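You operate a simulated robot arm through the tools that you are given. There is no shell and no other tool. Be economical: measure what you need, move in short steps, check, and stop when the job is done.

Carry out the task below with a simulated robot arm. There is one attempt and no reset: what you move stays moved.

## Task
Machine 2 is low on oil: fill its cup to about MAX, then give it a short test run.
Fine: zero the counter before the run, run till it counts, end stopped and switched off.

Only the result counts: the job must be done as asked and must still hold three seconds after the hand-in. Knocking over, shifting, dropping, spilling or breaking anything else fails it.

## Robot
A 6-joint arm with a two-finger gripper on a trunk, on a base that drives. Base frame: it is fixed to the floor where the robot stands at the start and does not move with it; the origin is under the middle of the robot, x ahead of it, y to its left, z up. Units: mm, degrees, N and s.
It reaches about 1298 mm from its shoulder. Its first joint turns from -149.0 to 149.0 degrees. Places, roughly: black fan switch [1100, 600, 1000]; blue counter lever [1500, 1100, 1200]; blue oil lever [1500, 1100, 900]; blue switch [1600, 1200, 1200]; counter [800, 100, 1200]; green machine [1200, -700, 700]; oil cup [800, -100, 900]; orange counter lever [2300, 2200, 1200]; orange oil lever [2200, 2300, 900]; orange switch [2300, 2300, 1200]; yellow counter lever [800, 0, 1200]; yellow oil lever [700, 0, 900]; yellow switch [800, 100, 1200]. Payload 1.57 kg.
The tool frame sits at the grasp point between the pads (the TCP): z along the fingers, y along the line on which they close. The tips reach 21 mm beyond it. Largest opening 70 mm; the body of the gripper starts 50 mm behind the TCP.
Orientation is told as [roll, pitch, yaw] about the base's x, y, z axes, in that order, counted from this pose: with the fingers straight down and closing along the base's y, the tool's x points along the base's -x, its y along +y and its z along -z.

## Interface
- The arm moves only by the tool jog_arm. Its argument "motion" is text: rows parted by semicolons, each of 7 numbers parted by spaces: the shift along the base's x, y, z in mm, then the turn, a rotation vector about the base's x, y, z in degrees, then the gripper command, from -1 (shut) to 1 (fully open), values between in proportion. In form: dx dy dz wx wy wz fingers; .... A call has 1 to 10 rows; each row shifts and turns the commanded pose from where the row before left it. Rows are played at 5 a second. More than 50 mm and 8.6 degrees between two rows, or a gripper value outside its range, and nothing of the call is played. A pose out of reach is approached as far as the arm can. The call stops where the force on the tool passes 60 N (or 10 N more than at its start, if that is more) or the arm is blocked; 0.2 s more then pass. The fingers move at their own pace and stop on an object; they squeeze with about 30 N. The grip force told is the motor's: it shows also when the fingers shut on nothing. Time passes only in rows, and 0.2 s behind the last, so rows that do not move let the fingers close. It gives the time, the measured TCP pose, the force on the tool (base axes), the opening and the grip force at its end, in the units of the frame above (readings bear some noise), with the torque about the TCP (base axes, N m) and any sound that the robot's microphone picked up.
- Cameras (640 x 400 px; columns grow to the right, rows downward): "scene" is now at [30.9, 128.3, 1682.8]; the picture's right is [-0.54, -0.84, 0.00], its down [-0.48, 0.31, -0.82] and it looks along [0.69, -0.44, -0.57] (base axes); focal length 269 px, centre (320, 200). "wrist" rides on the gripper at [79, 4, -81] in the tool frame; the picture's right is [-0.05, 1.00, 0.00], its down [-0.67, -0.04, -0.74] and it looks along [-0.74, -0.04, 0.67] (tool axes); focal length 256 px, centre (320, 200). There is no depth. A picture from a camera that has moved, and an enlarged one, comes with that camera's place and axes in the base frame and with its lens.
- camera(camera): a new picture of that camera. No time passes.
- lift_body(by): slides the trunk up (or, below 0, down) by that many mm; the arm and the scene camera ride with it, the base frame stays. It gives what a move gives, with no picture.
- roll_base(legs): drives the robot by 1 to 6 legs, each [ahead, turn to the left] in mm and degrees, along the robot's own axes; the way and the turn of a leg run together, so that a leg with both is an arc; at most 1500 mm and 180 degrees a leg. The arm and the cameras ride along, it lands a little off, and it stops where it bumps. It gives what a move gives.
- pan_tilt(pan, tilt): turns the head with the scene camera to pan (to the left, within 155 degrees either way) and tilt (down, from -29 to 69), counted from straight ahead of the robot. It gives what a move gives.
- enlarge(camera, box): a new picture of the part [left, top, right, bottom] of that camera's present view, enlarged. No time passes.
- finish_job(): hands the job in; it is judged then, once.

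Work in short steps. Places have to be worked out from the pictures, the camera data and where the tool is seen: move nearer, look again, correct. Check each grasp and each placing, and mend what went wrong. You have 120 turns and 90 pictures in all, those below and enlarged ones among them. Open the gripper and draw the arm clear of the work before you hand the job in, unless the task says otherwise; then end with one line.

The tools are called after "Emit:" as a command line: name --argument value ..., lists and objects as JSON in quotes. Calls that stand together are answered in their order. jog_arm: Moves the arm, as the interface text tells. Its arguments: {"type":"object","properties":{"motion":{"type":"string"}},"required":["motion"]} The other tools are called the same way: lift_body (by) slides the trunk up or down; roll_base (legs) drives the base; pan_tilt (pan, tilt) turns the head that bears the scene camera; camera (camera) takes a picture; enlarge (camera, box) takes an enlarged picture of a part of a camera's view; finish_job () hands the job in.

At the start:

```text
time: 0.0
ee_pos: [753.0, 208.0, 1000.4]
tool_rot: [0.1, 0.1, 0.5]
ft_force: [0.7, -0.1, 0.5]
moment: [-0.03, -0.02, 0.0]
width: 70.1
grasp_force: 0.0
trunk travel left (down, up): [-681.0, 289.0]
robot x, y, heading: [-0.0, 5.4, -0.2]
head pan, tilt: [-32.7, 34.9]
```

scene: 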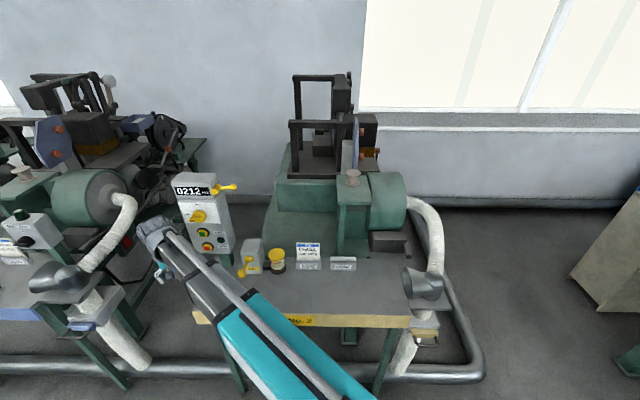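
wrist: 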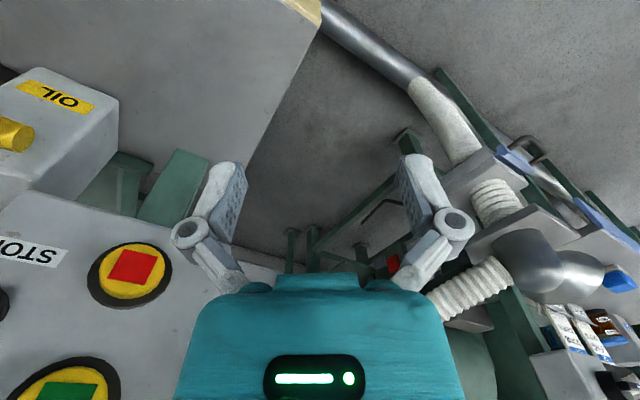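

The yellow-coded machine carries a "No. 2" label. I'll enlarge the control panel and the oil area to read them.

Emit:
enlarge --camera "scene" --box '[150, 160, 270, 260]'

Emit:
enlarge --camera "scene" --box '[220, 220, 370, 340]'

```text
4.00 times, centred on (210, 210) of scene
camera zoom: at [30.9, 128.3, 1682.8], right [-0.54, -0.84, 0.0], down [-0.48, 0.31, -0.82], along [0.69, -0.44, -0.57], focal length 1075 px, centre (760, 160)
```

zoom: 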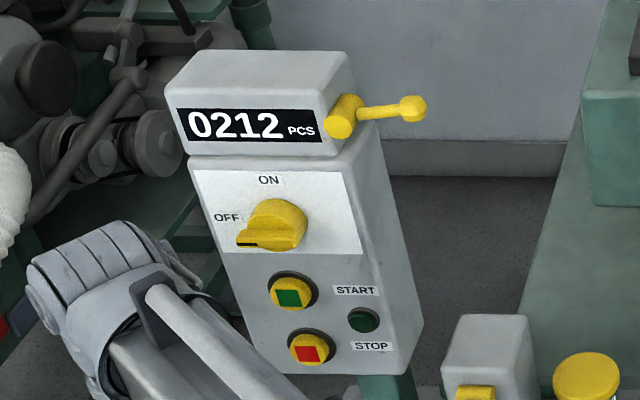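

```text
3.33 times, centred on (295, 280) of scene
camera zoom: at [30.9, 128.3, 1682.8], right [-0.54, -0.84, 0.0], down [-0.48, 0.31, -0.82], along [0.69, -0.44, -0.57], focal length 896 px, centre (403, -67)
```

zoom: 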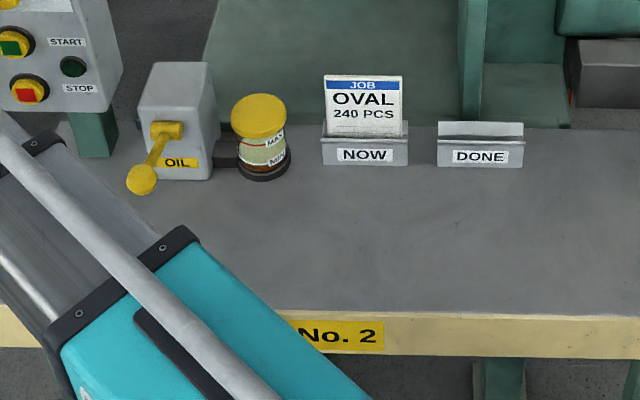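

The control panel has a counter lever, rotary ON/OFF switch, START/STOP buttons and a lamp. The oil pump and cup stand next to it. I'll draw the arm back and up to clear the view, then look again.

Emit:
jog_arm --motion "-40 0 25 0 0 0 1;-40 0 25 0 0 0 1;-40 0 25 0 0 0 1;-40 0 25 0 0 0 1;-40 0 25 0 0 0 1;-30 0 25 0 0 0 1;0 0 0 0 0 0 1"

Emit:
camera --camera "wrist"

Emit:
camera --camera "scene"

```text
time: 1.6
ee_pos: [524.2, 210.0, 999.8]
tool_rot: [-0.1, 0.0, 0.6]
ft_force: [-0.6, 0.8, 0.6]
moment: [-0.02, 0.01, -0.01]
width: 70.0
grasp_force: 0.0
out of reach, approached as far as the arm can: row 1, 2, 3, 4, 5, 6
trunk travel left (down, up): [-681.0, 289.0]
robot x, y, heading: [1.2, 6.2, -0.1]
head pan, tilt: [-32.7, 34.9]
```

```text
85 pictures are left
camera wrist: at [445.0, 213.8, 1081.7], right [0.04, 1.0, 0.0], down [0.67, -0.03, 0.74], along [0.74, -0.03, -0.67], focal length 256 px, centre (320, 200)
```

wrist: 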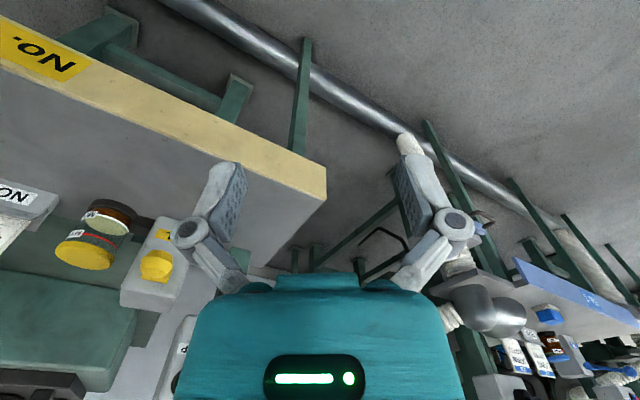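

```text
84 pictures are left
camera scene: at [30.7, 128.4, 1682.8], right [-0.54, -0.84, 0.0], down [-0.48, 0.31, -0.82], along [0.69, -0.44, -0.57], focal length 269 px, centre (320, 200)
```

scene: 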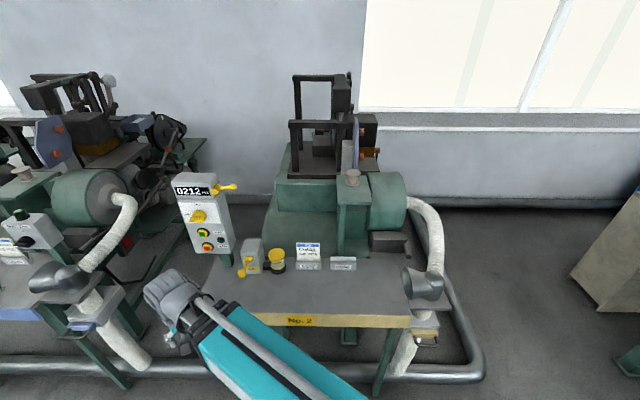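

The machine's front is turned about 33° relative to me. I'll raise the trunk for height and for parallax in the scene camera.

Emit:
lift_body --by 200

Emit:
enlarge --camera "scene" --box '[140, 180, 300, 280]'

Emit:
camera --camera "scene"

```text
time: 3.8
ee_pos: [524.9, 209.2, 1199.9]
tool_rot: [-0.1, 0.0, 0.5]
ft_force: [0.1, -0.1, 0.1]
moment: [0.01, 0.02, 0.01]
width: 69.8
grasp_force: 0.1
trunk travel left (down, up): [-881.0, 89.0]
robot x, y, heading: [3.1, 9.2, -0.1]
head pan, tilt: [-32.7, 34.9]
```

```text
4.00 times, centred on (220, 230) of scene
camera zoom: at [30.9, 128.4, 1882.8], right [-0.54, -0.84, 0.0], down [-0.48, 0.31, -0.82], along [0.69, -0.44, -0.57], focal length 1075 px, centre (720, 80)
```

zoom: 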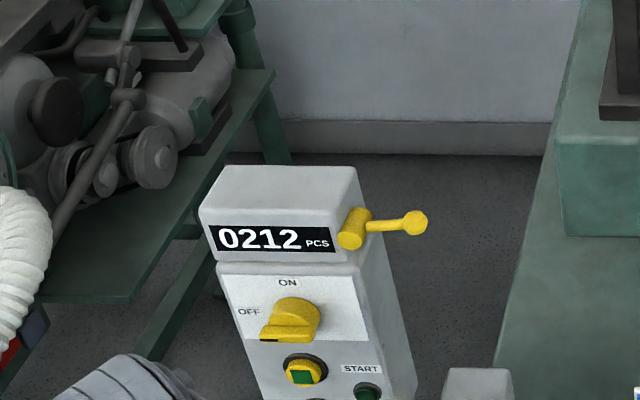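

```text
82 pictures are left
camera scene: at [30.9, 128.4, 1882.8], right [-0.54, -0.84, 0.0], down [-0.48, 0.31, -0.82], along [0.69, -0.44, -0.57], focal length 269 px, centre (320, 200)
```

scene: 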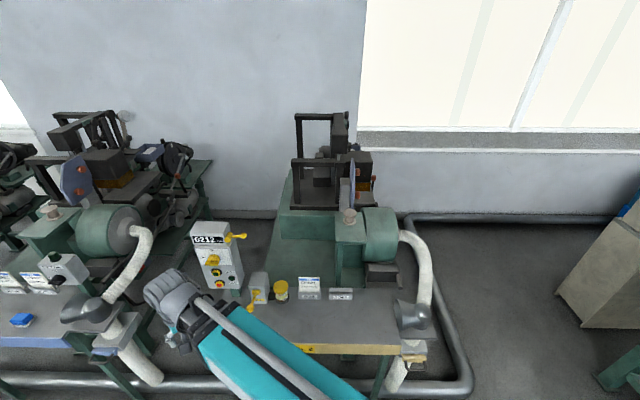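

Triangulation, with u pointing into the machine at -32.7° yaw and v to its left:
- Counter lever ball: u652, v390, z1246
- Switch: u624, v504, z1158
- START: z≈1082, STOP: z≈1018
- Oil lever ball: u≈579, v≈398, z≈933

I'll now yaw and tilt the gripper so the wrist camera faces the panel squarely.

Emit:
jog_arm --motion "0 0 0 0 0 -8.2 1;0 0 0 0 0 -8.2 1;0 0 0 0 0 -8.2 1;0 0 0 0 0 -8.2 1;0 0 0 -4.5 -7.0 0 1;0 0 0 -4.5 -7.0 0 1;0 0 0 -4.5 -7.0 0 1;0 0 0 -4.5 -7.0 0 1;0 0 0 -4.5 -7.0 0 1;0 0 0 0 0 0 1"

Emit:
camera --camera "wrist"

```text
time: 6.0
ee_pos: [550.1, 226.8, 1247.5]
tool_rot: [-0.5, -41.7, -32.1]
ft_force: [0.9, -0.1, -0.5]
moment: [-0.04, -0.02, 0.01]
width: 70.2
grasp_force: 0.0
out of reach, approached as far as the arm can: row 6, 7, 8, 9
trunk travel left (down, up): [-881.0, 89.0]
robot x, y, heading: [4.5, 9.9, 0.0]
head pan, tilt: [-32.7, 34.9]
```

```text
81 pictures are left
camera wrist: at [457.2, 291.5, 1255.4], right [0.57, 0.82, 0.03], down [-0.01, -0.03, 1.0], along [0.82, -0.57, 0.0], focal length 256 px, centre (320, 200)
```

wrist: 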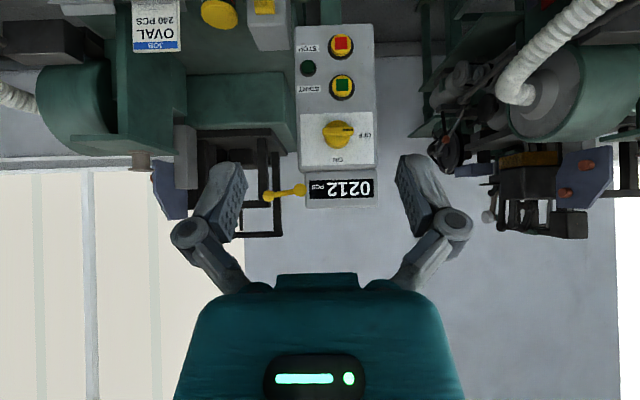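

The panel is square to the wrist camera, and the switch pointer is at OFF. I'll back the base off 250 mm so the arm has room for horizontal fingers, and look closely at the levers.

Emit:
enlarge --camera "wrist" --box '[240, 110, 400, 220]'

Emit:
enlarge --camera "wrist" --box '[180, 0, 380, 110]'

Emit:
roll_base --legs '[[-250, 0]]'

```text
3.64 times, centred on (320, 165) of wrist
camera zoom: at [457.2, 291.5, 1255.4], right [0.57, 0.82, 0.03], down [-0.01, -0.03, 1.0], along [0.82, -0.57, 0.0], focal length 931 px, centre (320, 327)
```

zoom: 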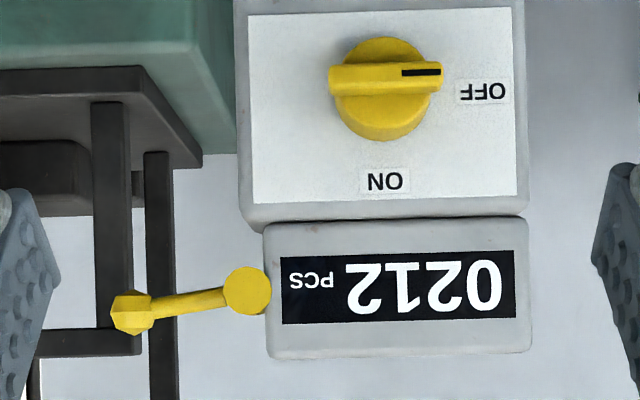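

```text
3.20 times, centred on (280, 55) of wrist
camera zoom: at [457.2, 291.5, 1255.4], right [0.57, 0.82, 0.03], down [-0.01, -0.03, 1.0], along [0.82, -0.57, 0.0], focal length 819 px, centre (448, 664)
```

zoom: 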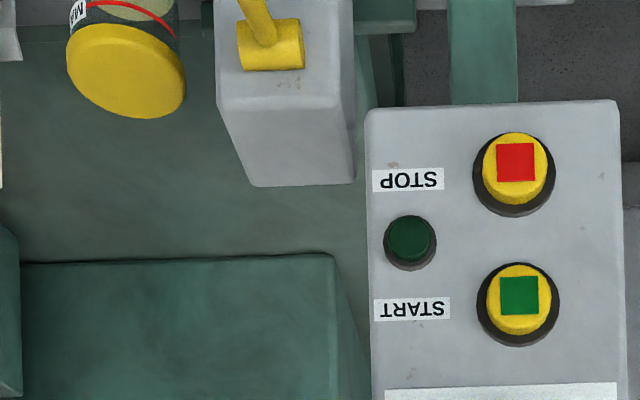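

```text
time: 7.6
ee_pos: [451.5, 213.6, 1246.4]
tool_rot: [-0.6, -41.6, -33.2]
ft_force: [0.6, -0.4, -0.7]
moment: [0.02, 0.02, -0.03]
width: 69.9
grasp_force: 0.0
trunk travel left (down, up): [-881.0, 89.0]
robot x, y, heading: [-102.7, -4.5, -2.2]
head pan, tilt: [-32.7, 34.9]
stopped in leg 1: the robot was blocked; the commanded pose is now the measured one
```

The base stopped about 103 mm back because something blocked it. I'll glance behind to see what it touched.

Emit:
pan_tilt --pan 150 --tilt 50

Emit:
camera --camera "scene"

```text
time: 10.4
ee_pos: [450.0, 212.1, 1246.3]
tool_rot: [-0.4, -41.5, -33.2]
ft_force: [-0.5, -0.4, 0.1]
moment: [0.01, 0.02, -0.03]
width: 70.0
grasp_force: 0.1
trunk travel left (down, up): [-881.0, 89.0]
robot x, y, heading: [-101.5, -6.5, -2.3]
head pan, tilt: [150.0, 50.0]
```

```text
78 pictures are left
camera scene: at [-205.7, 206.6, 1860.9], right [0.53, 0.85, 0.0], down [0.65, -0.41, -0.64], along [-0.54, 0.34, -0.77], focal length 269 px, centre (320, 200)
```

scene: 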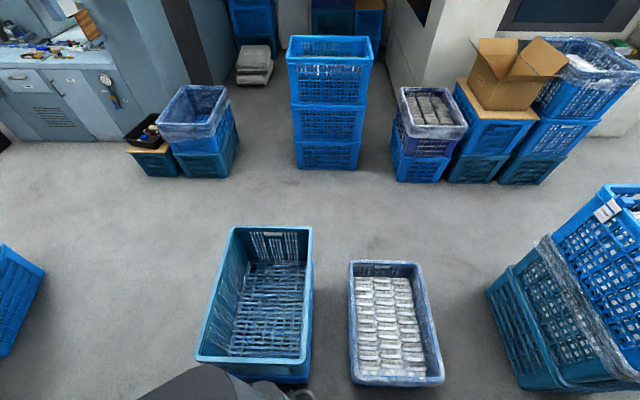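

I touched a crate that stands behind; it seems in place. I'll ease 25 mm off it, not go back further, and turn the head to the machine again.

Emit:
roll_base --legs '[[25, 0]]'

Emit:
pan_tilt --pan -30 --tilt 45

Emit:
camera --camera "scene"

```text
time: 11.2
ee_pos: [475.4, 211.9, 1247.0]
tool_rot: [-0.6, -41.5, -33.1]
ft_force: [0.4, -0.3, -1.3]
moment: [0.01, 0.03, -0.01]
width: 70.2
grasp_force: 0.0
trunk travel left (down, up): [-881.0, 89.0]
robot x, y, heading: [-76.3, -9.7, -2.1]
head pan, tilt: [150.0, 50.0]
```

```text
time: 13.9
ee_pos: [474.9, 212.7, 1247.5]
tool_rot: [-0.5, -41.6, -33.1]
ft_force: [-0.2, -0.1, -0.8]
moment: [-0.01, -0.01, -0.01]
width: 70.0
grasp_force: 0.0
trunk travel left (down, up): [-881.0, 89.0]
robot x, y, heading: [-80.1, -4.1, -2.2]
head pan, tilt: [-30.0, 45.0]
```

```text
77 pictures are left
camera scene: at [-47.2, 121.0, 1867.8], right [-0.53, -0.85, 0.0], down [-0.6, 0.38, -0.71], along [0.6, -0.38, -0.71], focal length 269 px, centre (320, 200)
```

scene: 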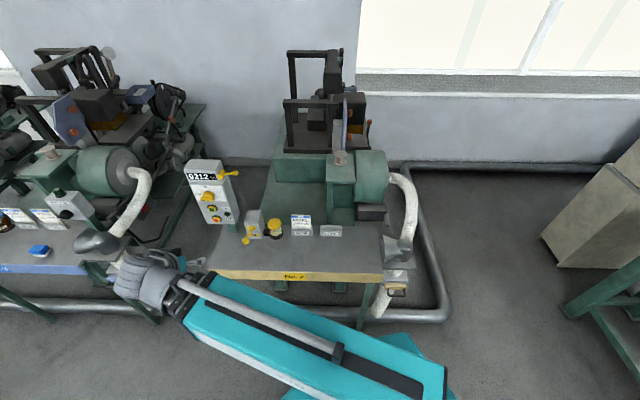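

Next I'll lower the hand in front of the oil pump for a level close look at the oil lever and sight glass.

Emit:
jog_arm --motion "-5 -10 -45 0 0 0 1;-5 -10 -45 0 0 0 1;-5 -10 -45 0 0 0 1;-5 -10 -45 0 0 0 1;-5 -10 -30 0 0 0 1"

Emit:
camera --camera "wrist"

```text
time: 15.1
ee_pos: [472.8, 206.5, 1246.1]
tool_rot: [-0.4, -41.7, -33.0]
ft_force: [-0.6, 0.0, -0.2]
moment: [0.01, 0.0, 0.01]
width: 69.8
grasp_force: 0.1
out of reach, approached as far as the arm can: row 1, 2, 3, 4, 5
trunk travel left (down, up): [-881.0, 89.0]
robot x, y, heading: [-79.7, -8.5, -2.4]
head pan, tilt: [-30.0, 45.0]
```

```text
76 pictures are left
camera wrist: at [380.6, 273.2, 1255.4], right [0.58, 0.81, 0.03], down [-0.01, -0.03, 1.0], along [0.81, -0.58, -0.01], focal length 256 px, centre (320, 200)
```

wrist: 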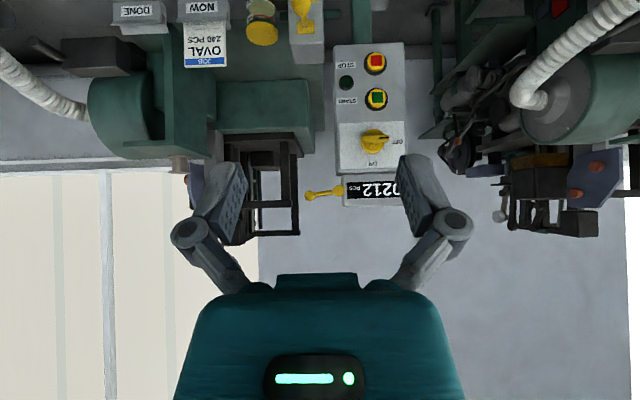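

The arm is too folded to go lower here, so I'll lower the trunk with it instead.

Emit:
lift_body --by -200

Emit:
camera --camera "wrist"

```text
time: 17.3
ee_pos: [473.5, 207.4, 1046.1]
tool_rot: [-0.3, -41.7, -33.2]
ft_force: [-0.1, 0.4, -0.2]
moment: [-0.02, 0.02, 0.03]
width: 69.9
grasp_force: 0.0
trunk travel left (down, up): [-681.0, 289.0]
robot x, y, heading: [-78.7, -9.1, -2.1]
head pan, tilt: [-30.0, 45.0]
```

```text
75 pictures are left
camera wrist: at [380.5, 273.1, 1055.5], right [0.58, 0.81, 0.03], down [-0.01, -0.03, 1.0], along [0.81, -0.58, -0.01], focal length 256 px, centre (320, 200)
```

wrist: 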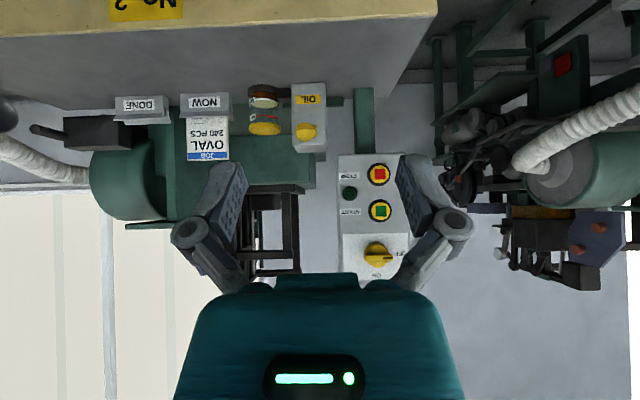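

Emit:
enlarge --camera "wrist" --box '[230, 70, 350, 150]'

```text
5.00 times, centred on (290, 110) of wrist
camera zoom: at [380.5, 273.1, 1055.5], right [0.58, 0.81, 0.03], down [-0.01, -0.03, 1.0], along [0.81, -0.58, -0.01], focal length 1280 px, centre (470, 650)
```

zoom: 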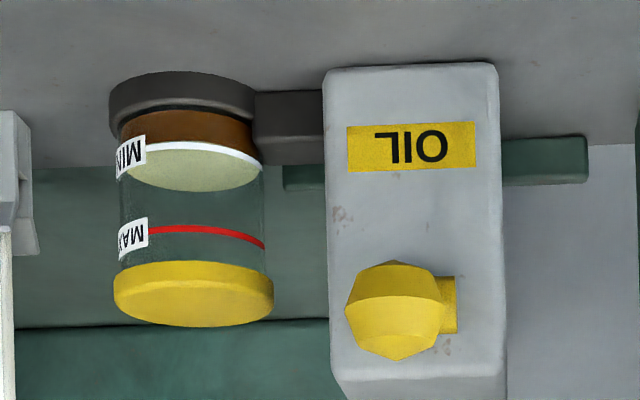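

The oil level sits at the white MIN ring, and the red MAX ring is higher. The oil lever hinges about the machine's left-right axis, with its ball pointing at me near (u579, v394, z940). I'll approach part way and re-measure.

Emit:
jog_arm --motion "21.4 -22.2 -4 0 0 0 1;21.4 -22.2 -4 0 0 0 1;21.4 -22.2 -4 0 0 0 1;21.4 -22.2 -4 0 0 0 1;21.4 -22.2 -4 0 0 0 1;0 0 0 0 0 0 1"

Emit:
camera --camera "wrist"

Emit:
enlarge --camera "scene" --box '[170, 190, 300, 280]'

```text
time: 18.7
ee_pos: [580.1, 96.5, 1046.3]
tool_rot: [-0.4, -41.5, -33.2]
ft_force: [0.7, 0.8, -0.3]
moment: [-0.04, -0.02, -0.04]
width: 70.0
grasp_force: 0.1
out of reach, approached as far as the arm can: row 1, 2, 3, 5
trunk travel left (down, up): [-681.0, 289.0]
robot x, y, heading: [-77.7, -7.8, -2.2]
head pan, tilt: [-30.0, 45.0]
```

```text
73 pictures are left
camera wrist: at [487.6, 162.6, 1055.4], right [0.58, 0.81, 0.03], down [-0.01, -0.03, 1.0], along [0.81, -0.58, -0.01], focal length 256 px, centre (320, 200)
```

wrist: 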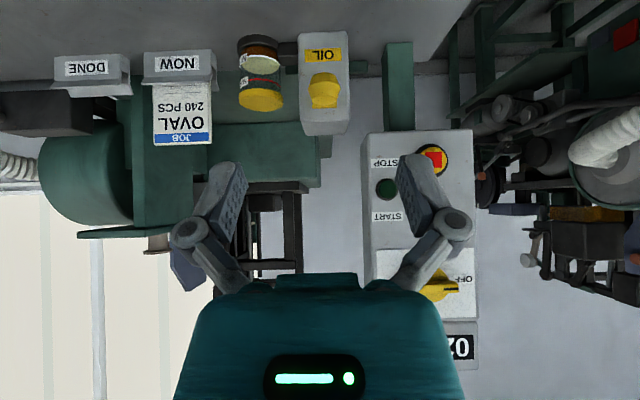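

```text
4.44 times, centred on (235, 235) of scene
camera zoom: at [-47.1, 120.8, 1667.8], right [-0.53, -0.85, 0.0], down [-0.6, 0.38, -0.71], along [0.6, -0.38, -0.71], focal length 1195 px, centre (698, 44)
```

zoom: 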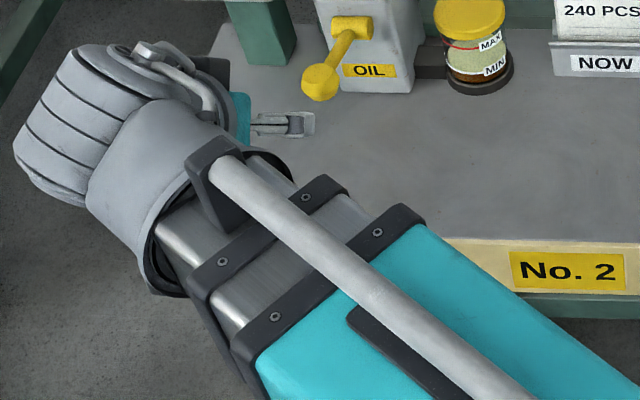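

The ball is refined to (u582, v393, z939), about base (702, 16, 939). The arm itself won't go lower, so I'll drop the trunk 60 mm and then advance.

Emit:
lift_body --by -60

Emit:
jog_arm --motion "22.3 -14.3 0 0 0 0 1;22.3 -14.3 0 0 0 0 1;22.3 -14.3 0 0 0 0 1;22.3 -14.3 0 0 0 0 1;0 0 0 0 0 0 1"

Emit:
camera --camera "wrist"

Emit:
camera --camera "scene"

```text
time: 19.7
ee_pos: [579.6, 96.4, 987.5]
tool_rot: [-0.5, -41.5, -33.3]
ft_force: [0.1, 0.3, -0.1]
moment: [-0.02, 0.03, -0.01]
width: 69.9
grasp_force: 0.1
trunk travel left (down, up): [-621.0, 349.0]
robot x, y, heading: [-75.5, -5.8, -2.1]
head pan, tilt: [-30.0, 45.0]
```

```text
time: 20.9
ee_pos: [668.2, 37.4, 986.9]
tool_rot: [-0.3, -41.5, -33.2]
ft_force: [0.5, -0.3, 0.0]
moment: [-0.02, -0.02, -0.03]
width: 69.7
grasp_force: 0.0
trunk travel left (down, up): [-621.0, 349.0]
robot x, y, heading: [-78.3, -6.0, -2.4]
head pan, tilt: [-30.0, 45.0]
```

```text
71 pictures are left
camera wrist: at [576.0, 104.2, 995.3], right [0.58, 0.81, 0.03], down [-0.01, -0.03, 1.0], along [0.81, -0.58, -0.01], focal length 256 px, centre (320, 200)
```

wrist: 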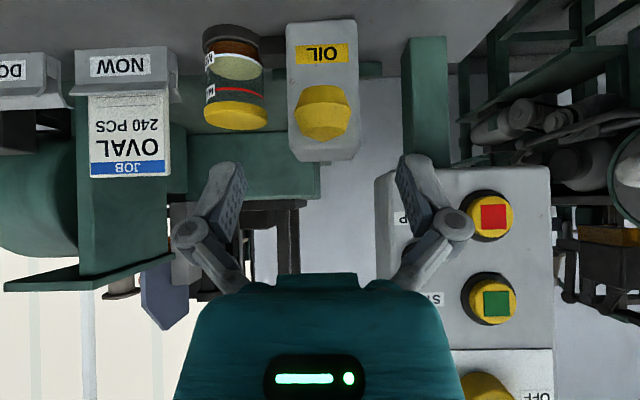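

```text
70 pictures are left
camera scene: at [-47.0, 120.8, 1607.8], right [-0.53, -0.85, 0.0], down [-0.6, 0.38, -0.71], along [0.6, -0.38, -0.71], focal length 269 px, centre (320, 200)
```

scene: 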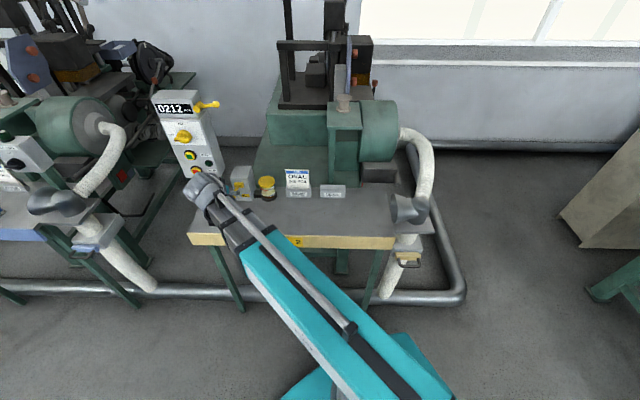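

The ball is centred between the fingers, with the TCP about 60 mm short along the finger axis. I'll advance along that axis onto it.

Emit:
jog_arm --motion "8.4 -5.4 -11.8 0 0 0 1;8.4 -5.4 -11.8 0 0 0 1;8.4 -5.4 -11.8 0 0 0 1;8.4 -5.4 -11.8 0 0 0 1;0 0 0 0 0 0 1"

Emit:
camera --camera "wrist"

```text
time: 22.1
ee_pos: [702.3, 17.1, 987.4]
tool_rot: [-0.4, -41.6, -33.1]
ft_force: [-0.2, -0.2, -0.3]
moment: [0.0, 0.03, -0.02]
width: 70.1
grasp_force: 0.0
out of reach, approached as far as the arm can: row 1, 2, 3, 4
trunk travel left (down, up): [-621.0, 349.0]
robot x, y, heading: [-77.9, -7.5, -2.3]
head pan, tilt: [-30.0, 45.0]
```

```text
69 pictures are left
camera wrist: at [610.3, 84.4, 995.3], right [0.58, 0.81, 0.03], down [-0.01, -0.03, 1.0], along [0.81, -0.58, -0.01], focal length 256 px, centre (320, 200)
```

wrist: 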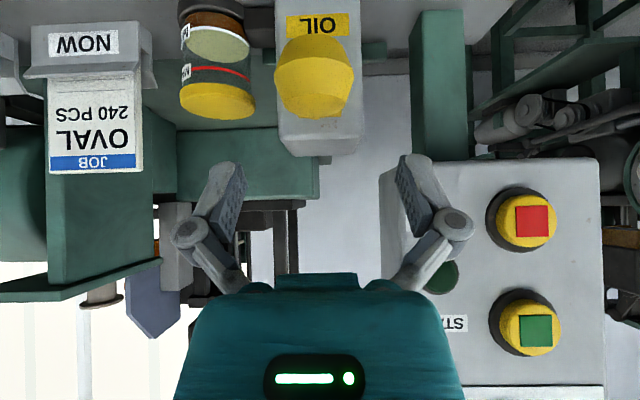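

The hand is now directly over the ball, 48 mm above it, so I'll lower the trunk by that amount to straddle it.

Emit:
lift_body --by -47

Emit:
camera --camera "wrist"

```text
time: 22.9
ee_pos: [702.3, 18.9, 938.8]
tool_rot: [-0.3, -41.5, -33.1]
ft_force: [0.5, 0.3, -0.3]
moment: [0.01, -0.01, 0.03]
width: 69.9
grasp_force: 0.1
trunk travel left (down, up): [-574.0, 396.0]
robot x, y, heading: [-76.0, -4.1, -2.2]
head pan, tilt: [-30.0, 45.0]
```

```text
68 pictures are left
camera wrist: at [610.1, 84.6, 948.4], right [0.58, 0.81, 0.03], down [-0.01, -0.03, 1.0], along [0.81, -0.58, -0.01], focal length 256 px, centre (320, 200)
```

wrist: 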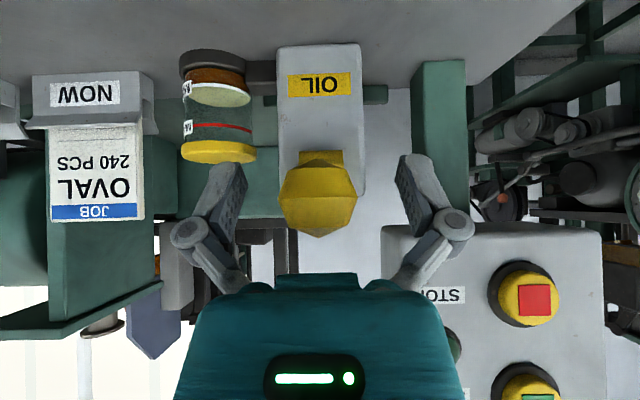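

The ball sits between the pads. I'll close on it.

Emit:
jog_arm --motion "0 0 0 0 0 0 -1;0 0 0 0 0 0 -1;0 0 0 0 0 0 -1;0 0 0 0 0 0 -1"

Emit:
camera --camera "wrist"

```text
time: 23.9
ee_pos: [701.6, 17.5, 939.8]
tool_rot: [-0.4, -41.3, -33.2]
ft_force: [-3.1, -6.1, -3.2]
moment: [0.08, 0.09, 0.07]
width: 30.1
grasp_force: 32.5
trunk travel left (down, up): [-574.0, 396.0]
robot x, y, heading: [-75.9, -3.6, -2.2]
head pan, tilt: [-30.0, 45.0]
```

```text
67 pictures are left
camera wrist: at [609.9, 83.9, 948.3], right [0.58, 0.81, 0.03], down [-0.01, -0.03, 1.0], along [0.81, -0.58, -0.01], focal length 256 px, centre (320, 200)
```

wrist: 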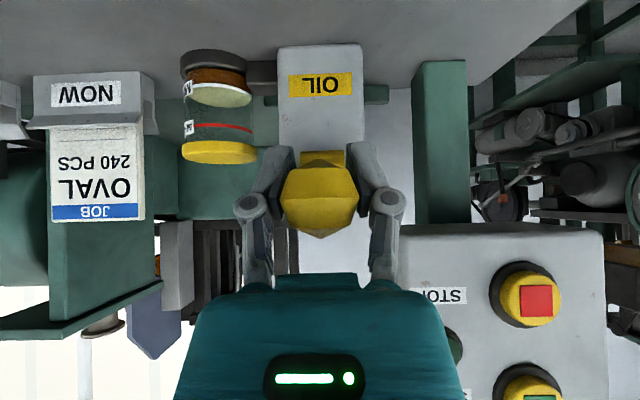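

The ball is gripped at 30 mm width. The arm's height evidently comes only from the trunk, so I'll pump with the trunk and start with a careful 15 mm down to feel the lever.

Emit:
lift_body --by -15

Emit:
camera --camera "wrist"

```text
time: 24.6
ee_pos: [703.4, 15.3, 923.9]
tool_rot: [-0.4, -41.4, -33.3]
ft_force: [6.6, -14.4, -2.2]
moment: [0.18, 0.28, 0.25]
width: 31.8
grasp_force: 32.1
trunk travel left (down, up): [-559.0, 411.0]
robot x, y, heading: [-76.1, -7.7, -2.3]
head pan, tilt: [-30.0, 45.0]
```

```text
66 pictures are left
camera wrist: at [611.3, 83.0, 932.7], right [0.58, 0.81, 0.03], down [-0.01, -0.03, 1.0], along [0.81, -0.58, -0.01], focal length 256 px, centre (320, 200)
```

wrist: 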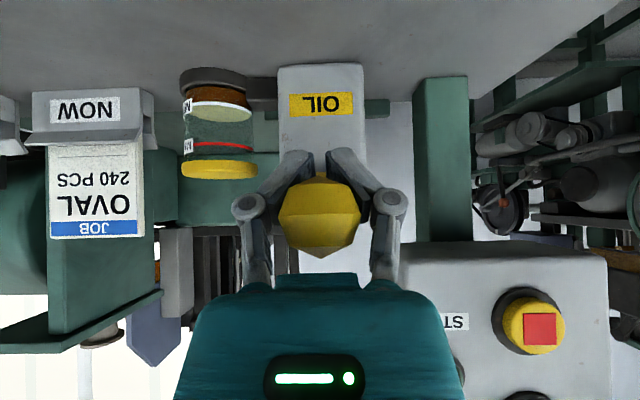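

The width grew slightly and it's unclear whether the lever followed. I'll try another 15 mm and compare.

Emit:
lift_body --by -15

Emit:
camera --camera "wrist"

```text
time: 25.2
ee_pos: [698.0, 20.2, 908.0]
tool_rot: [-0.4, -41.1, -33.3]
ft_force: [-28.4, 8.2, -25.7]
moment: [-0.79, -1.52, -0.07]
width: 5.9
grasp_force: 29.4
trunk travel left (down, up): [-544.0, 426.0]
robot x, y, heading: [-77.1, -4.6, -2.5]
head pan, tilt: [-30.0, 45.0]
```

```text
65 pictures are left
camera wrist: at [606.4, 86.5, 917.8], right [0.58, 0.81, 0.03], down [-0.01, -0.03, 1.0], along [0.81, -0.58, -0.01], focal length 256 px, centre (320, 200)
```

wrist: 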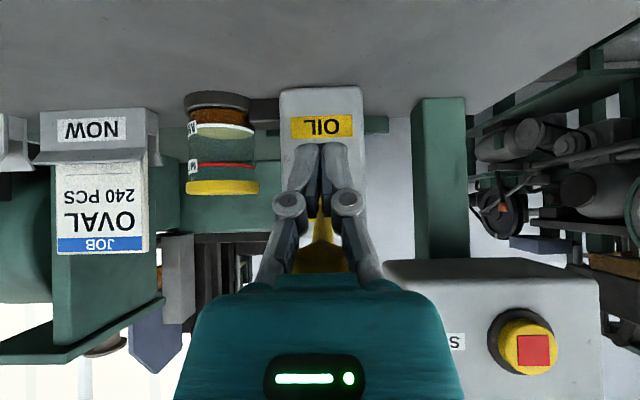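

The ball slipped out of the fingers, so the lever resists going down with this grip. I'll open, go back up 30 mm, and look at the lever and level again.

Emit:
jog_arm --motion "0 0 0 0 0 0 1;0 0 0 0 0 0 1;0 0 0 0 0 0 1;0 0 0 0 0 0 1"

Emit:
camera --camera "wrist"

Emit:
enlarge --camera "scene" --box '[190, 150, 290, 220]'

```text
time: 26.2
ee_pos: [702.7, 18.6, 910.7]
tool_rot: [-0.4, -41.5, -33.0]
ft_force: [-5.0, 3.2, 4.3]
moment: [-0.11, -0.18, 0.0]
width: 70.1
grasp_force: 0.1
trunk travel left (down, up): [-544.0, 426.0]
robot x, y, heading: [-77.7, -4.5, -2.3]
head pan, tilt: [-30.0, 45.0]
```

```text
64 pictures are left
camera wrist: at [609.9, 84.9, 918.9], right [0.58, 0.81, 0.03], down [-0.01, -0.03, 1.0], along [0.81, -0.58, -0.01], focal length 256 px, centre (320, 200)
```

wrist: 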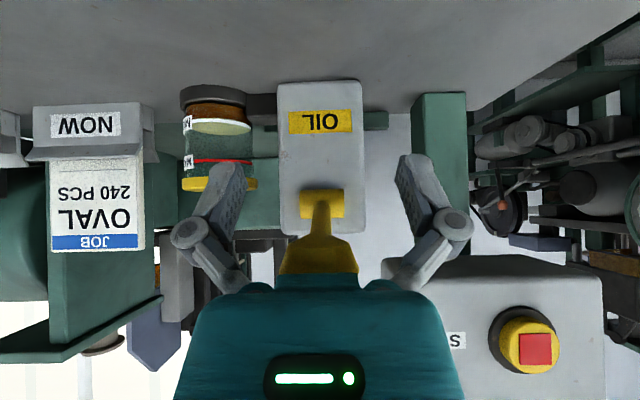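

```text
5.71 times, centred on (240, 185) of scene
camera zoom: at [-48.2, 121.3, 1530.8], right [-0.53, -0.85, 0.0], down [-0.6, 0.38, -0.71], along [0.6, -0.38, -0.71], focal length 1536 px, centre (777, 286)
```

zoom: 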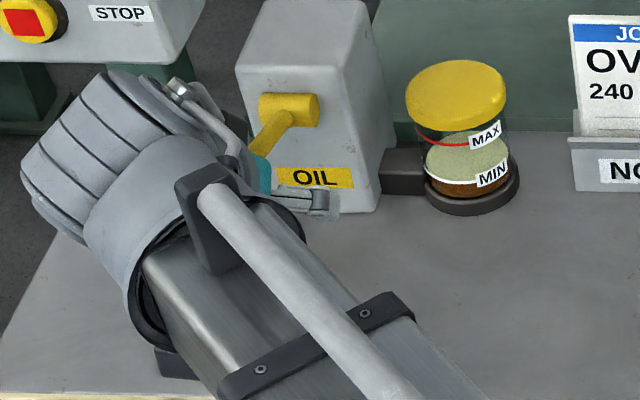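

The lever is back at rest and the palm is touching it. A better method is to press the ball down from above with closed, vertical fingertips. I'll raise the trunk and turn the fingers vertical.

Emit:
lift_body --by 150

Emit:
jog_arm --motion "0 0 0 4.5 7.0 0 -1;0 0 0 4.5 7.0 0 -1;0 0 0 4.5 7.0 0 -1;0 0 0 4.5 7.0 0 -1;0 0 0 4.5 7.0 0 -1;0 0 0 0 0 0 -1"

Emit:
camera --camera "wrist"

Emit:
enlarge --camera "scene" --box '[190, 170, 290, 240]'

```text
time: 28.0
ee_pos: [702.1, 17.8, 1058.6]
tool_rot: [-0.3, -41.6, -33.2]
ft_force: [-0.1, -0.2, -0.5]
moment: [0.01, 0.01, 0.02]
width: 69.9
grasp_force: 0.1
trunk travel left (down, up): [-694.0, 276.0]
robot x, y, heading: [-77.0, -8.6, -2.5]
head pan, tilt: [-30.0, 45.0]
```

```text
time: 29.4
ee_pos: [702.0, 17.4, 1014.1]
tool_rot: [-0.7, 0.3, -33.0]
ft_force: [0.1, -0.4, 0.2]
moment: [-0.02, -0.03, 0.01]
width: 0.0
grasp_force: 28.7
out of reach, approached as far as the arm can: row 1, 2, 3, 4
trunk travel left (down, up): [-694.0, 276.0]
robot x, y, heading: [-79.4, -6.1, -2.4]
head pan, tilt: [-30.0, 45.0]
```

```text
62 pictures are left
camera wrist: at [639.1, 65.7, 1094.9], right [0.59, 0.81, -0.01], down [0.55, -0.39, 0.74], along [0.6, -0.44, -0.67], focal length 256 px, centre (320, 200)
```

wrist: 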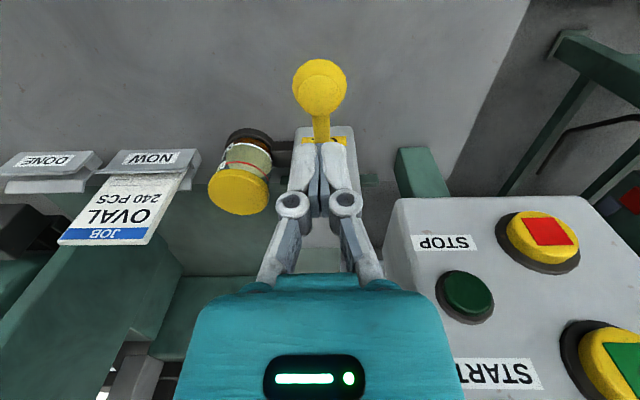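

```text
5.71 times, centred on (240, 205) of scene
camera zoom: at [-47.0, 120.8, 1680.8], right [-0.53, -0.85, 0.0], down [-0.6, 0.38, -0.71], along [0.6, -0.38, -0.71], focal length 1536 px, centre (777, 171)
```

zoom: 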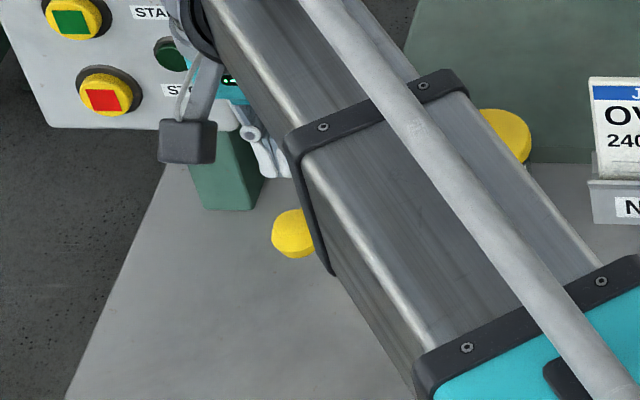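

The ball is now measured at base (695, 24) by two views, with its top near z957 and my tips at z993. I'll centre over it and come down close.

Emit:
jog_arm --motion "-9 7.5 0 0 0 0 -1;0 0 0 0 0 0 -1"

Emit:
lift_body --by -45

Emit:
camera --camera "wrist"

```text
time: 30.0
ee_pos: [693.7, 24.8, 1012.9]
tool_rot: [-0.8, 0.3, -33.1]
ft_force: [0.1, 0.7, 0.1]
moment: [-0.04, -0.01, -0.02]
width: 0.0
grasp_force: 28.7
trunk travel left (down, up): [-694.0, 276.0]
robot x, y, heading: [-78.9, -9.6, -2.2]
head pan, tilt: [-30.0, 45.0]
```

```text
time: 30.8
ee_pos: [694.0, 24.7, 968.1]
tool_rot: [-0.8, 0.1, -33.0]
ft_force: [1.3, -0.6, 2.5]
moment: [0.04, -0.04, 0.02]
width: 0.0
grasp_force: 29.1
trunk travel left (down, up): [-649.0, 321.0]
robot x, y, heading: [-75.1, -3.2, -2.2]
head pan, tilt: [-30.0, 45.0]
```

```text
60 pictures are left
camera wrist: at [630.4, 72.8, 1049.8], right [0.59, 0.81, -0.01], down [0.55, -0.39, 0.74], along [0.6, -0.44, -0.67], focal length 256 px, centre (320, 200)
```

wrist: 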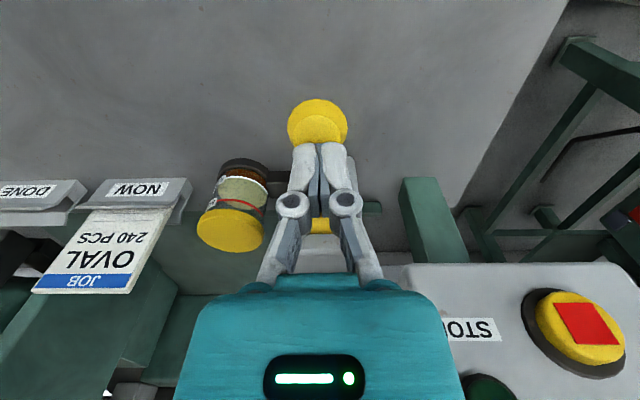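

The tips touch the ball with about 2.5 N, and the oil cup is visible left of the fingers. I'll press 15 mm further.

Emit:
lift_body --by -15

Emit:
camera --camera "wrist"

```text
time: 31.5
ee_pos: [694.0, 25.2, 952.1]
tool_rot: [-0.7, 0.1, -33.0]
ft_force: [-0.3, 0.7, 4.2]
moment: [-0.03, 0.03, -0.02]
width: 0.3
grasp_force: 28.9
trunk travel left (down, up): [-634.0, 336.0]
robot x, y, heading: [-78.8, -8.5, -2.3]
head pan, tilt: [-30.0, 45.0]
```

```text
59 pictures are left
camera wrist: at [630.1, 72.9, 1035.0], right [0.59, 0.81, -0.01], down [0.55, -0.39, 0.74], along [0.6, -0.44, -0.67], focal length 256 px, centre (320, 200)
```

wrist: 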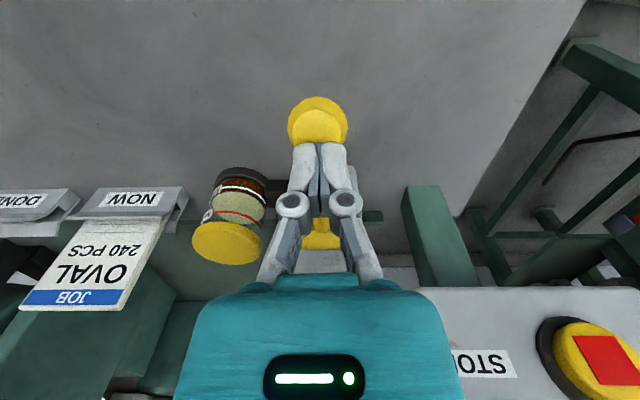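

The lever is going down easily (4 N) and the oil already looks higher. I'll zoom in, hold for a second, and zoom again to see whether flow depends on time.

Emit:
enlarge --camera "wrist" --box '[180, 155, 280, 275]'

Emit:
jog_arm --motion "0 0 0 0 0 0 -1;0 0 0 0 0 0 -1;0 0 0 0 0 0 -1;0 0 0 0 0 0 -1"

Emit:
enlarge --camera "wrist" --box '[180, 155, 280, 275]'

```text
3.33 times, centred on (230, 215) of wrist
camera zoom: at [630.1, 72.9, 1035.0], right [0.59, 0.81, -0.01], down [0.55, -0.39, 0.74], along [0.6, -0.44, -0.67], focal length 853 px, centre (620, 150)
```

zoom: 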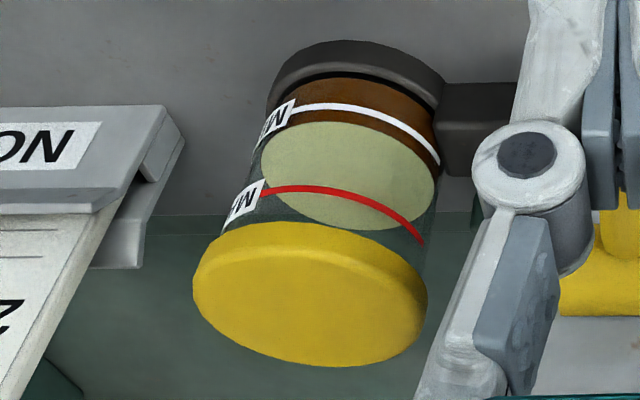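

```text
time: 32.5
ee_pos: [693.7, 24.5, 952.7]
tool_rot: [-0.8, 0.0, -33.0]
ft_force: [-0.6, 0.2, 4.0]
moment: [0.07, 0.03, -0.01]
width: 0.0
grasp_force: 28.3
trunk travel left (down, up): [-634.0, 336.0]
robot x, y, heading: [-79.5, -6.2, -2.5]
head pan, tilt: [-30.0, 45.0]
```

```text
3.33 times, centred on (230, 215) of wrist
camera zoom: at [630.1, 72.9, 1035.0], right [0.59, 0.81, -0.01], down [0.55, -0.39, 0.74], along [0.6, -0.44, -0.67], focal length 853 px, centre (620, 150)
```

zoom: 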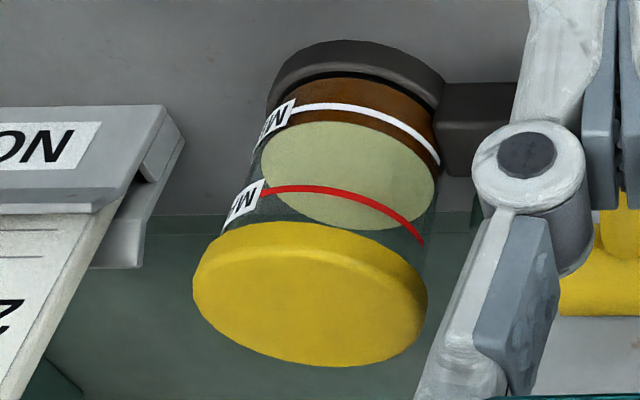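

The oil rises with lever travel, not time, and is about 20 % of the way from MIN to MAX. I'll press another 15 mm.

Emit:
lift_body --by -15

Emit:
enlarge --camera "wrist" --box '[180, 90, 360, 290]'

```text
time: 33.1
ee_pos: [693.7, 24.0, 938.8]
tool_rot: [-0.8, 0.0, -33.0]
ft_force: [-1.0, 0.8, 3.7]
moment: [-0.01, 0.03, 0.01]
width: 0.0
grasp_force: 28.2
trunk travel left (down, up): [-619.0, 351.0]
robot x, y, heading: [-77.2, -3.9, -2.3]
head pan, tilt: [-30.0, 45.0]
```

```text
2.00 times, centred on (270, 190) of wrist
camera zoom: at [630.0, 73.0, 1020.0], right [0.59, 0.81, -0.01], down [0.55, -0.39, 0.74], along [0.6, -0.44, -0.67], focal length 512 px, centre (420, 220)
```

zoom: 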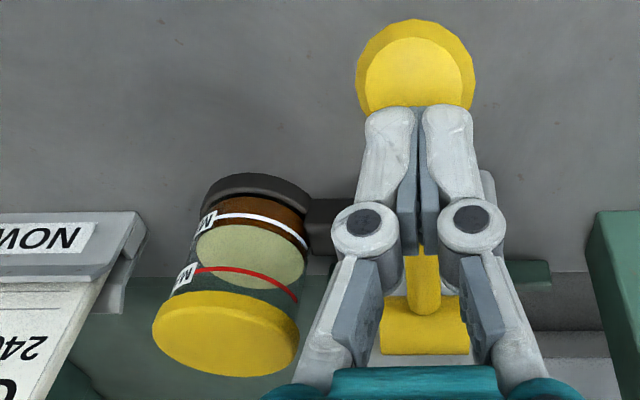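

The level is unchanged at about 20 %. I'll continue down 12 mm to find whether more arrives at the end of the stroke.

Emit:
lift_body --by -12

Emit:
enlarge --camera "wrist" --box '[180, 90, 360, 290]'

```text
time: 33.7
ee_pos: [694.0, 24.4, 928.2]
tool_rot: [-0.4, -0.1, -33.1]
ft_force: [15.5, -0.9, 41.9]
moment: [-0.03, -0.2, -0.03]
width: 6.1
grasp_force: 29.0
trunk travel left (down, up): [-607.0, 363.0]
robot x, y, heading: [-77.5, -6.9, -2.4]
head pan, tilt: [-30.0, 45.0]
```

```text
2.00 times, centred on (270, 190) of wrist
camera zoom: at [630.1, 72.6, 1009.6], right [0.59, 0.81, -0.01], down [0.54, -0.39, 0.75], along [0.6, -0.45, -0.67], focal length 512 px, centre (420, 220)
```

zoom: 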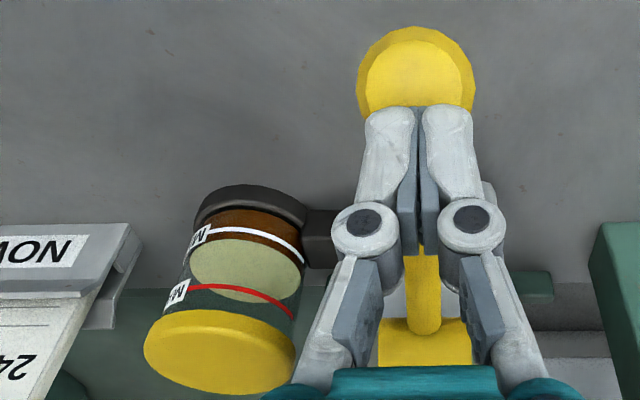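

That is the end stop (42 N), and the level is still about 20 %, so each stroke delivers one dose. I'll release upward and check the lever follows.

Emit:
lift_body --by 50

Emit:
enlarge --camera "wrist" --box '[180, 90, 360, 290]'

```text
time: 34.6
ee_pos: [694.0, 25.2, 976.1]
tool_rot: [-0.7, 0.2, -33.0]
ft_force: [-1.3, 0.1, 2.9]
moment: [0.03, 0.03, 0.0]
width: 0.2
grasp_force: 28.4
trunk travel left (down, up): [-657.0, 313.0]
robot x, y, heading: [-78.3, -6.7, -2.1]
head pan, tilt: [-30.0, 45.0]
```

```text
2.00 times, centred on (270, 190) of wrist
camera zoom: at [629.8, 73.0, 1058.0], right [0.59, 0.81, -0.01], down [0.55, -0.39, 0.74], along [0.6, -0.44, -0.67], focal length 512 px, centre (420, 220)
```

zoom: 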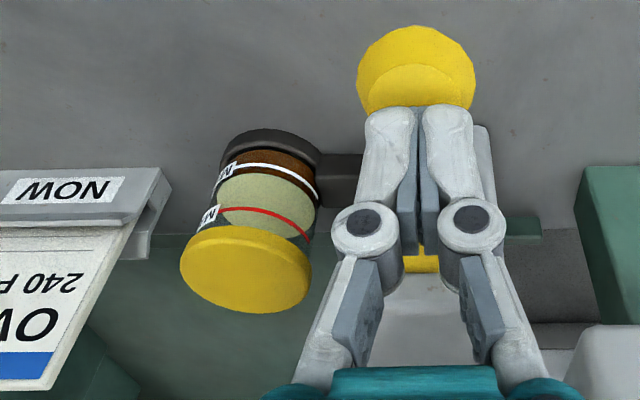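

The lever follows the fingers up. I'll raise a little more for a full release, then do a full second stroke.

Emit:
lift_body --by 10

Emit:
lift_body --by -50

Emit:
enlarge --camera "wrist" --box '[180, 90, 360, 290]'

```text
time: 35.2
ee_pos: [694.3, 25.6, 985.4]
tool_rot: [-0.7, 0.2, -33.2]
ft_force: [0.0, 0.8, 0.3]
moment: [0.01, 0.0, 0.03]
width: 0.0
grasp_force: 28.6
trunk travel left (down, up): [-667.0, 303.0]
robot x, y, heading: [-78.2, -9.4, -2.2]
head pan, tilt: [-30.0, 45.0]
```

```text
time: 36.1
ee_pos: [693.6, 24.3, 937.0]
tool_rot: [-0.7, 0.1, -33.0]
ft_force: [-0.5, 1.9, 4.6]
moment: [0.01, 0.05, -0.03]
width: 0.0
grasp_force: 28.5
trunk travel left (down, up): [-617.0, 353.0]
robot x, y, heading: [-78.0, -5.9, -2.5]
head pan, tilt: [-30.0, 45.0]
```

```text
2.00 times, centred on (270, 190) of wrist
camera zoom: at [630.1, 73.0, 1018.1], right [0.59, 0.81, -0.01], down [0.55, -0.39, 0.74], along [0.6, -0.44, -0.67], focal length 512 px, centre (420, 220)
```

zoom: 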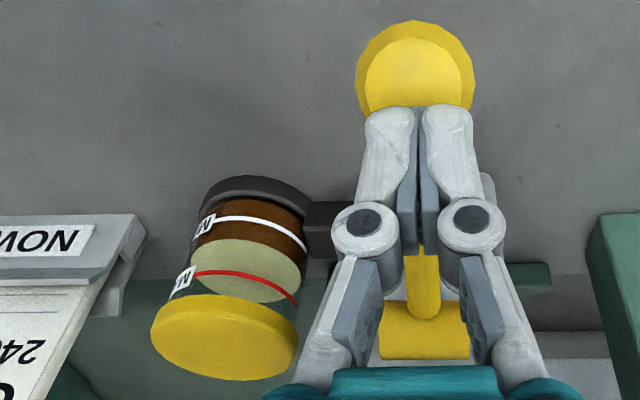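

The second stroke took it to about 42 %, or roughly 22 % per stroke. I'll do two more strokes and then check.

Emit:
lift_body --by 50

Emit:
lift_body --by -50

Emit:
enlarge --camera "wrist" --box '[180, 155, 280, 275]'

Emit:
lift_body --by 50

Emit:
lift_body --by -50

Emit:
enlarge --camera "wrist" --box '[180, 155, 280, 275]'

```text
time: 37.0
ee_pos: [694.7, 25.7, 985.9]
tool_rot: [-0.7, 0.2, -33.0]
ft_force: [0.2, -0.1, 0.4]
moment: [0.0, -0.01, 0.01]
width: 0.1
grasp_force: 28.6
trunk travel left (down, up): [-667.0, 303.0]
robot x, y, heading: [-80.2, -3.5, -2.3]
head pan, tilt: [-30.0, 45.0]
```

```text
time: 38.0
ee_pos: [694.3, 25.3, 935.9]
tool_rot: [-0.7, 0.0, -33.0]
ft_force: [-1.2, 1.8, 4.4]
moment: [0.05, 0.05, -0.01]
width: 0.0
grasp_force: 28.9
trunk travel left (down, up): [-617.0, 353.0]
robot x, y, heading: [-77.6, -7.5, -2.4]
head pan, tilt: [-30.0, 45.0]
```

```text
3.33 times, centred on (230, 215) of wrist
camera zoom: at [630.1, 73.0, 1018.1], right [0.59, 0.81, -0.01], down [0.55, -0.39, 0.74], along [0.6, -0.44, -0.67], focal length 853 px, centre (620, 150)
```

zoom: 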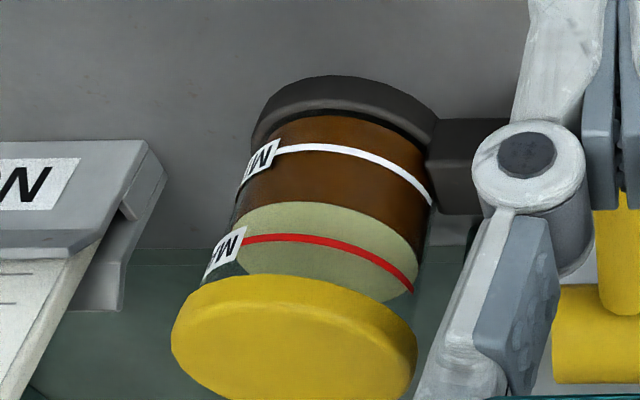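

```text
time: 38.9
ee_pos: [694.0, 25.0, 986.1]
tool_rot: [-0.7, 0.2, -33.0]
ft_force: [0.3, -0.6, 0.2]
moment: [-0.02, 0.04, -0.02]
width: 0.0
grasp_force: 28.7
trunk travel left (down, up): [-667.0, 303.0]
robot x, y, heading: [-76.9, -5.4, -2.3]
head pan, tilt: [-30.0, 45.0]
```

```text
time: 39.8
ee_pos: [693.9, 25.0, 936.2]
tool_rot: [-0.8, 0.1, -33.0]
ft_force: [-0.9, 2.2, 4.8]
moment: [0.04, 0.03, 0.01]
width: 0.2
grasp_force: 28.3
trunk travel left (down, up): [-617.0, 353.0]
robot x, y, heading: [-77.1, -5.8, -2.2]
head pan, tilt: [-30.0, 45.0]
```

```text
3.33 times, centred on (230, 215) of wrist
camera zoom: at [630.1, 73.0, 1018.1], right [0.59, 0.81, -0.01], down [0.55, -0.39, 0.74], along [0.6, -0.44, -0.67], focal length 853 px, centre (620, 150)
```

zoom: 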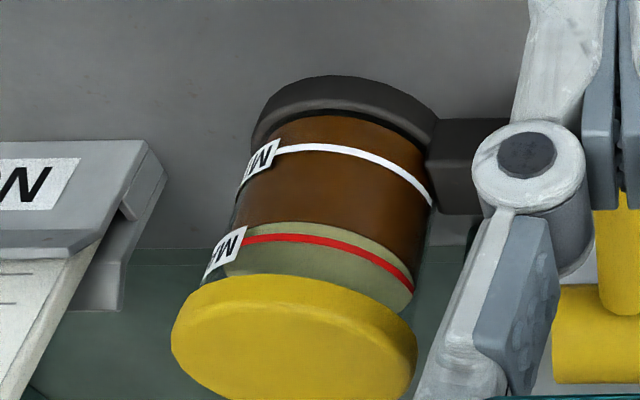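

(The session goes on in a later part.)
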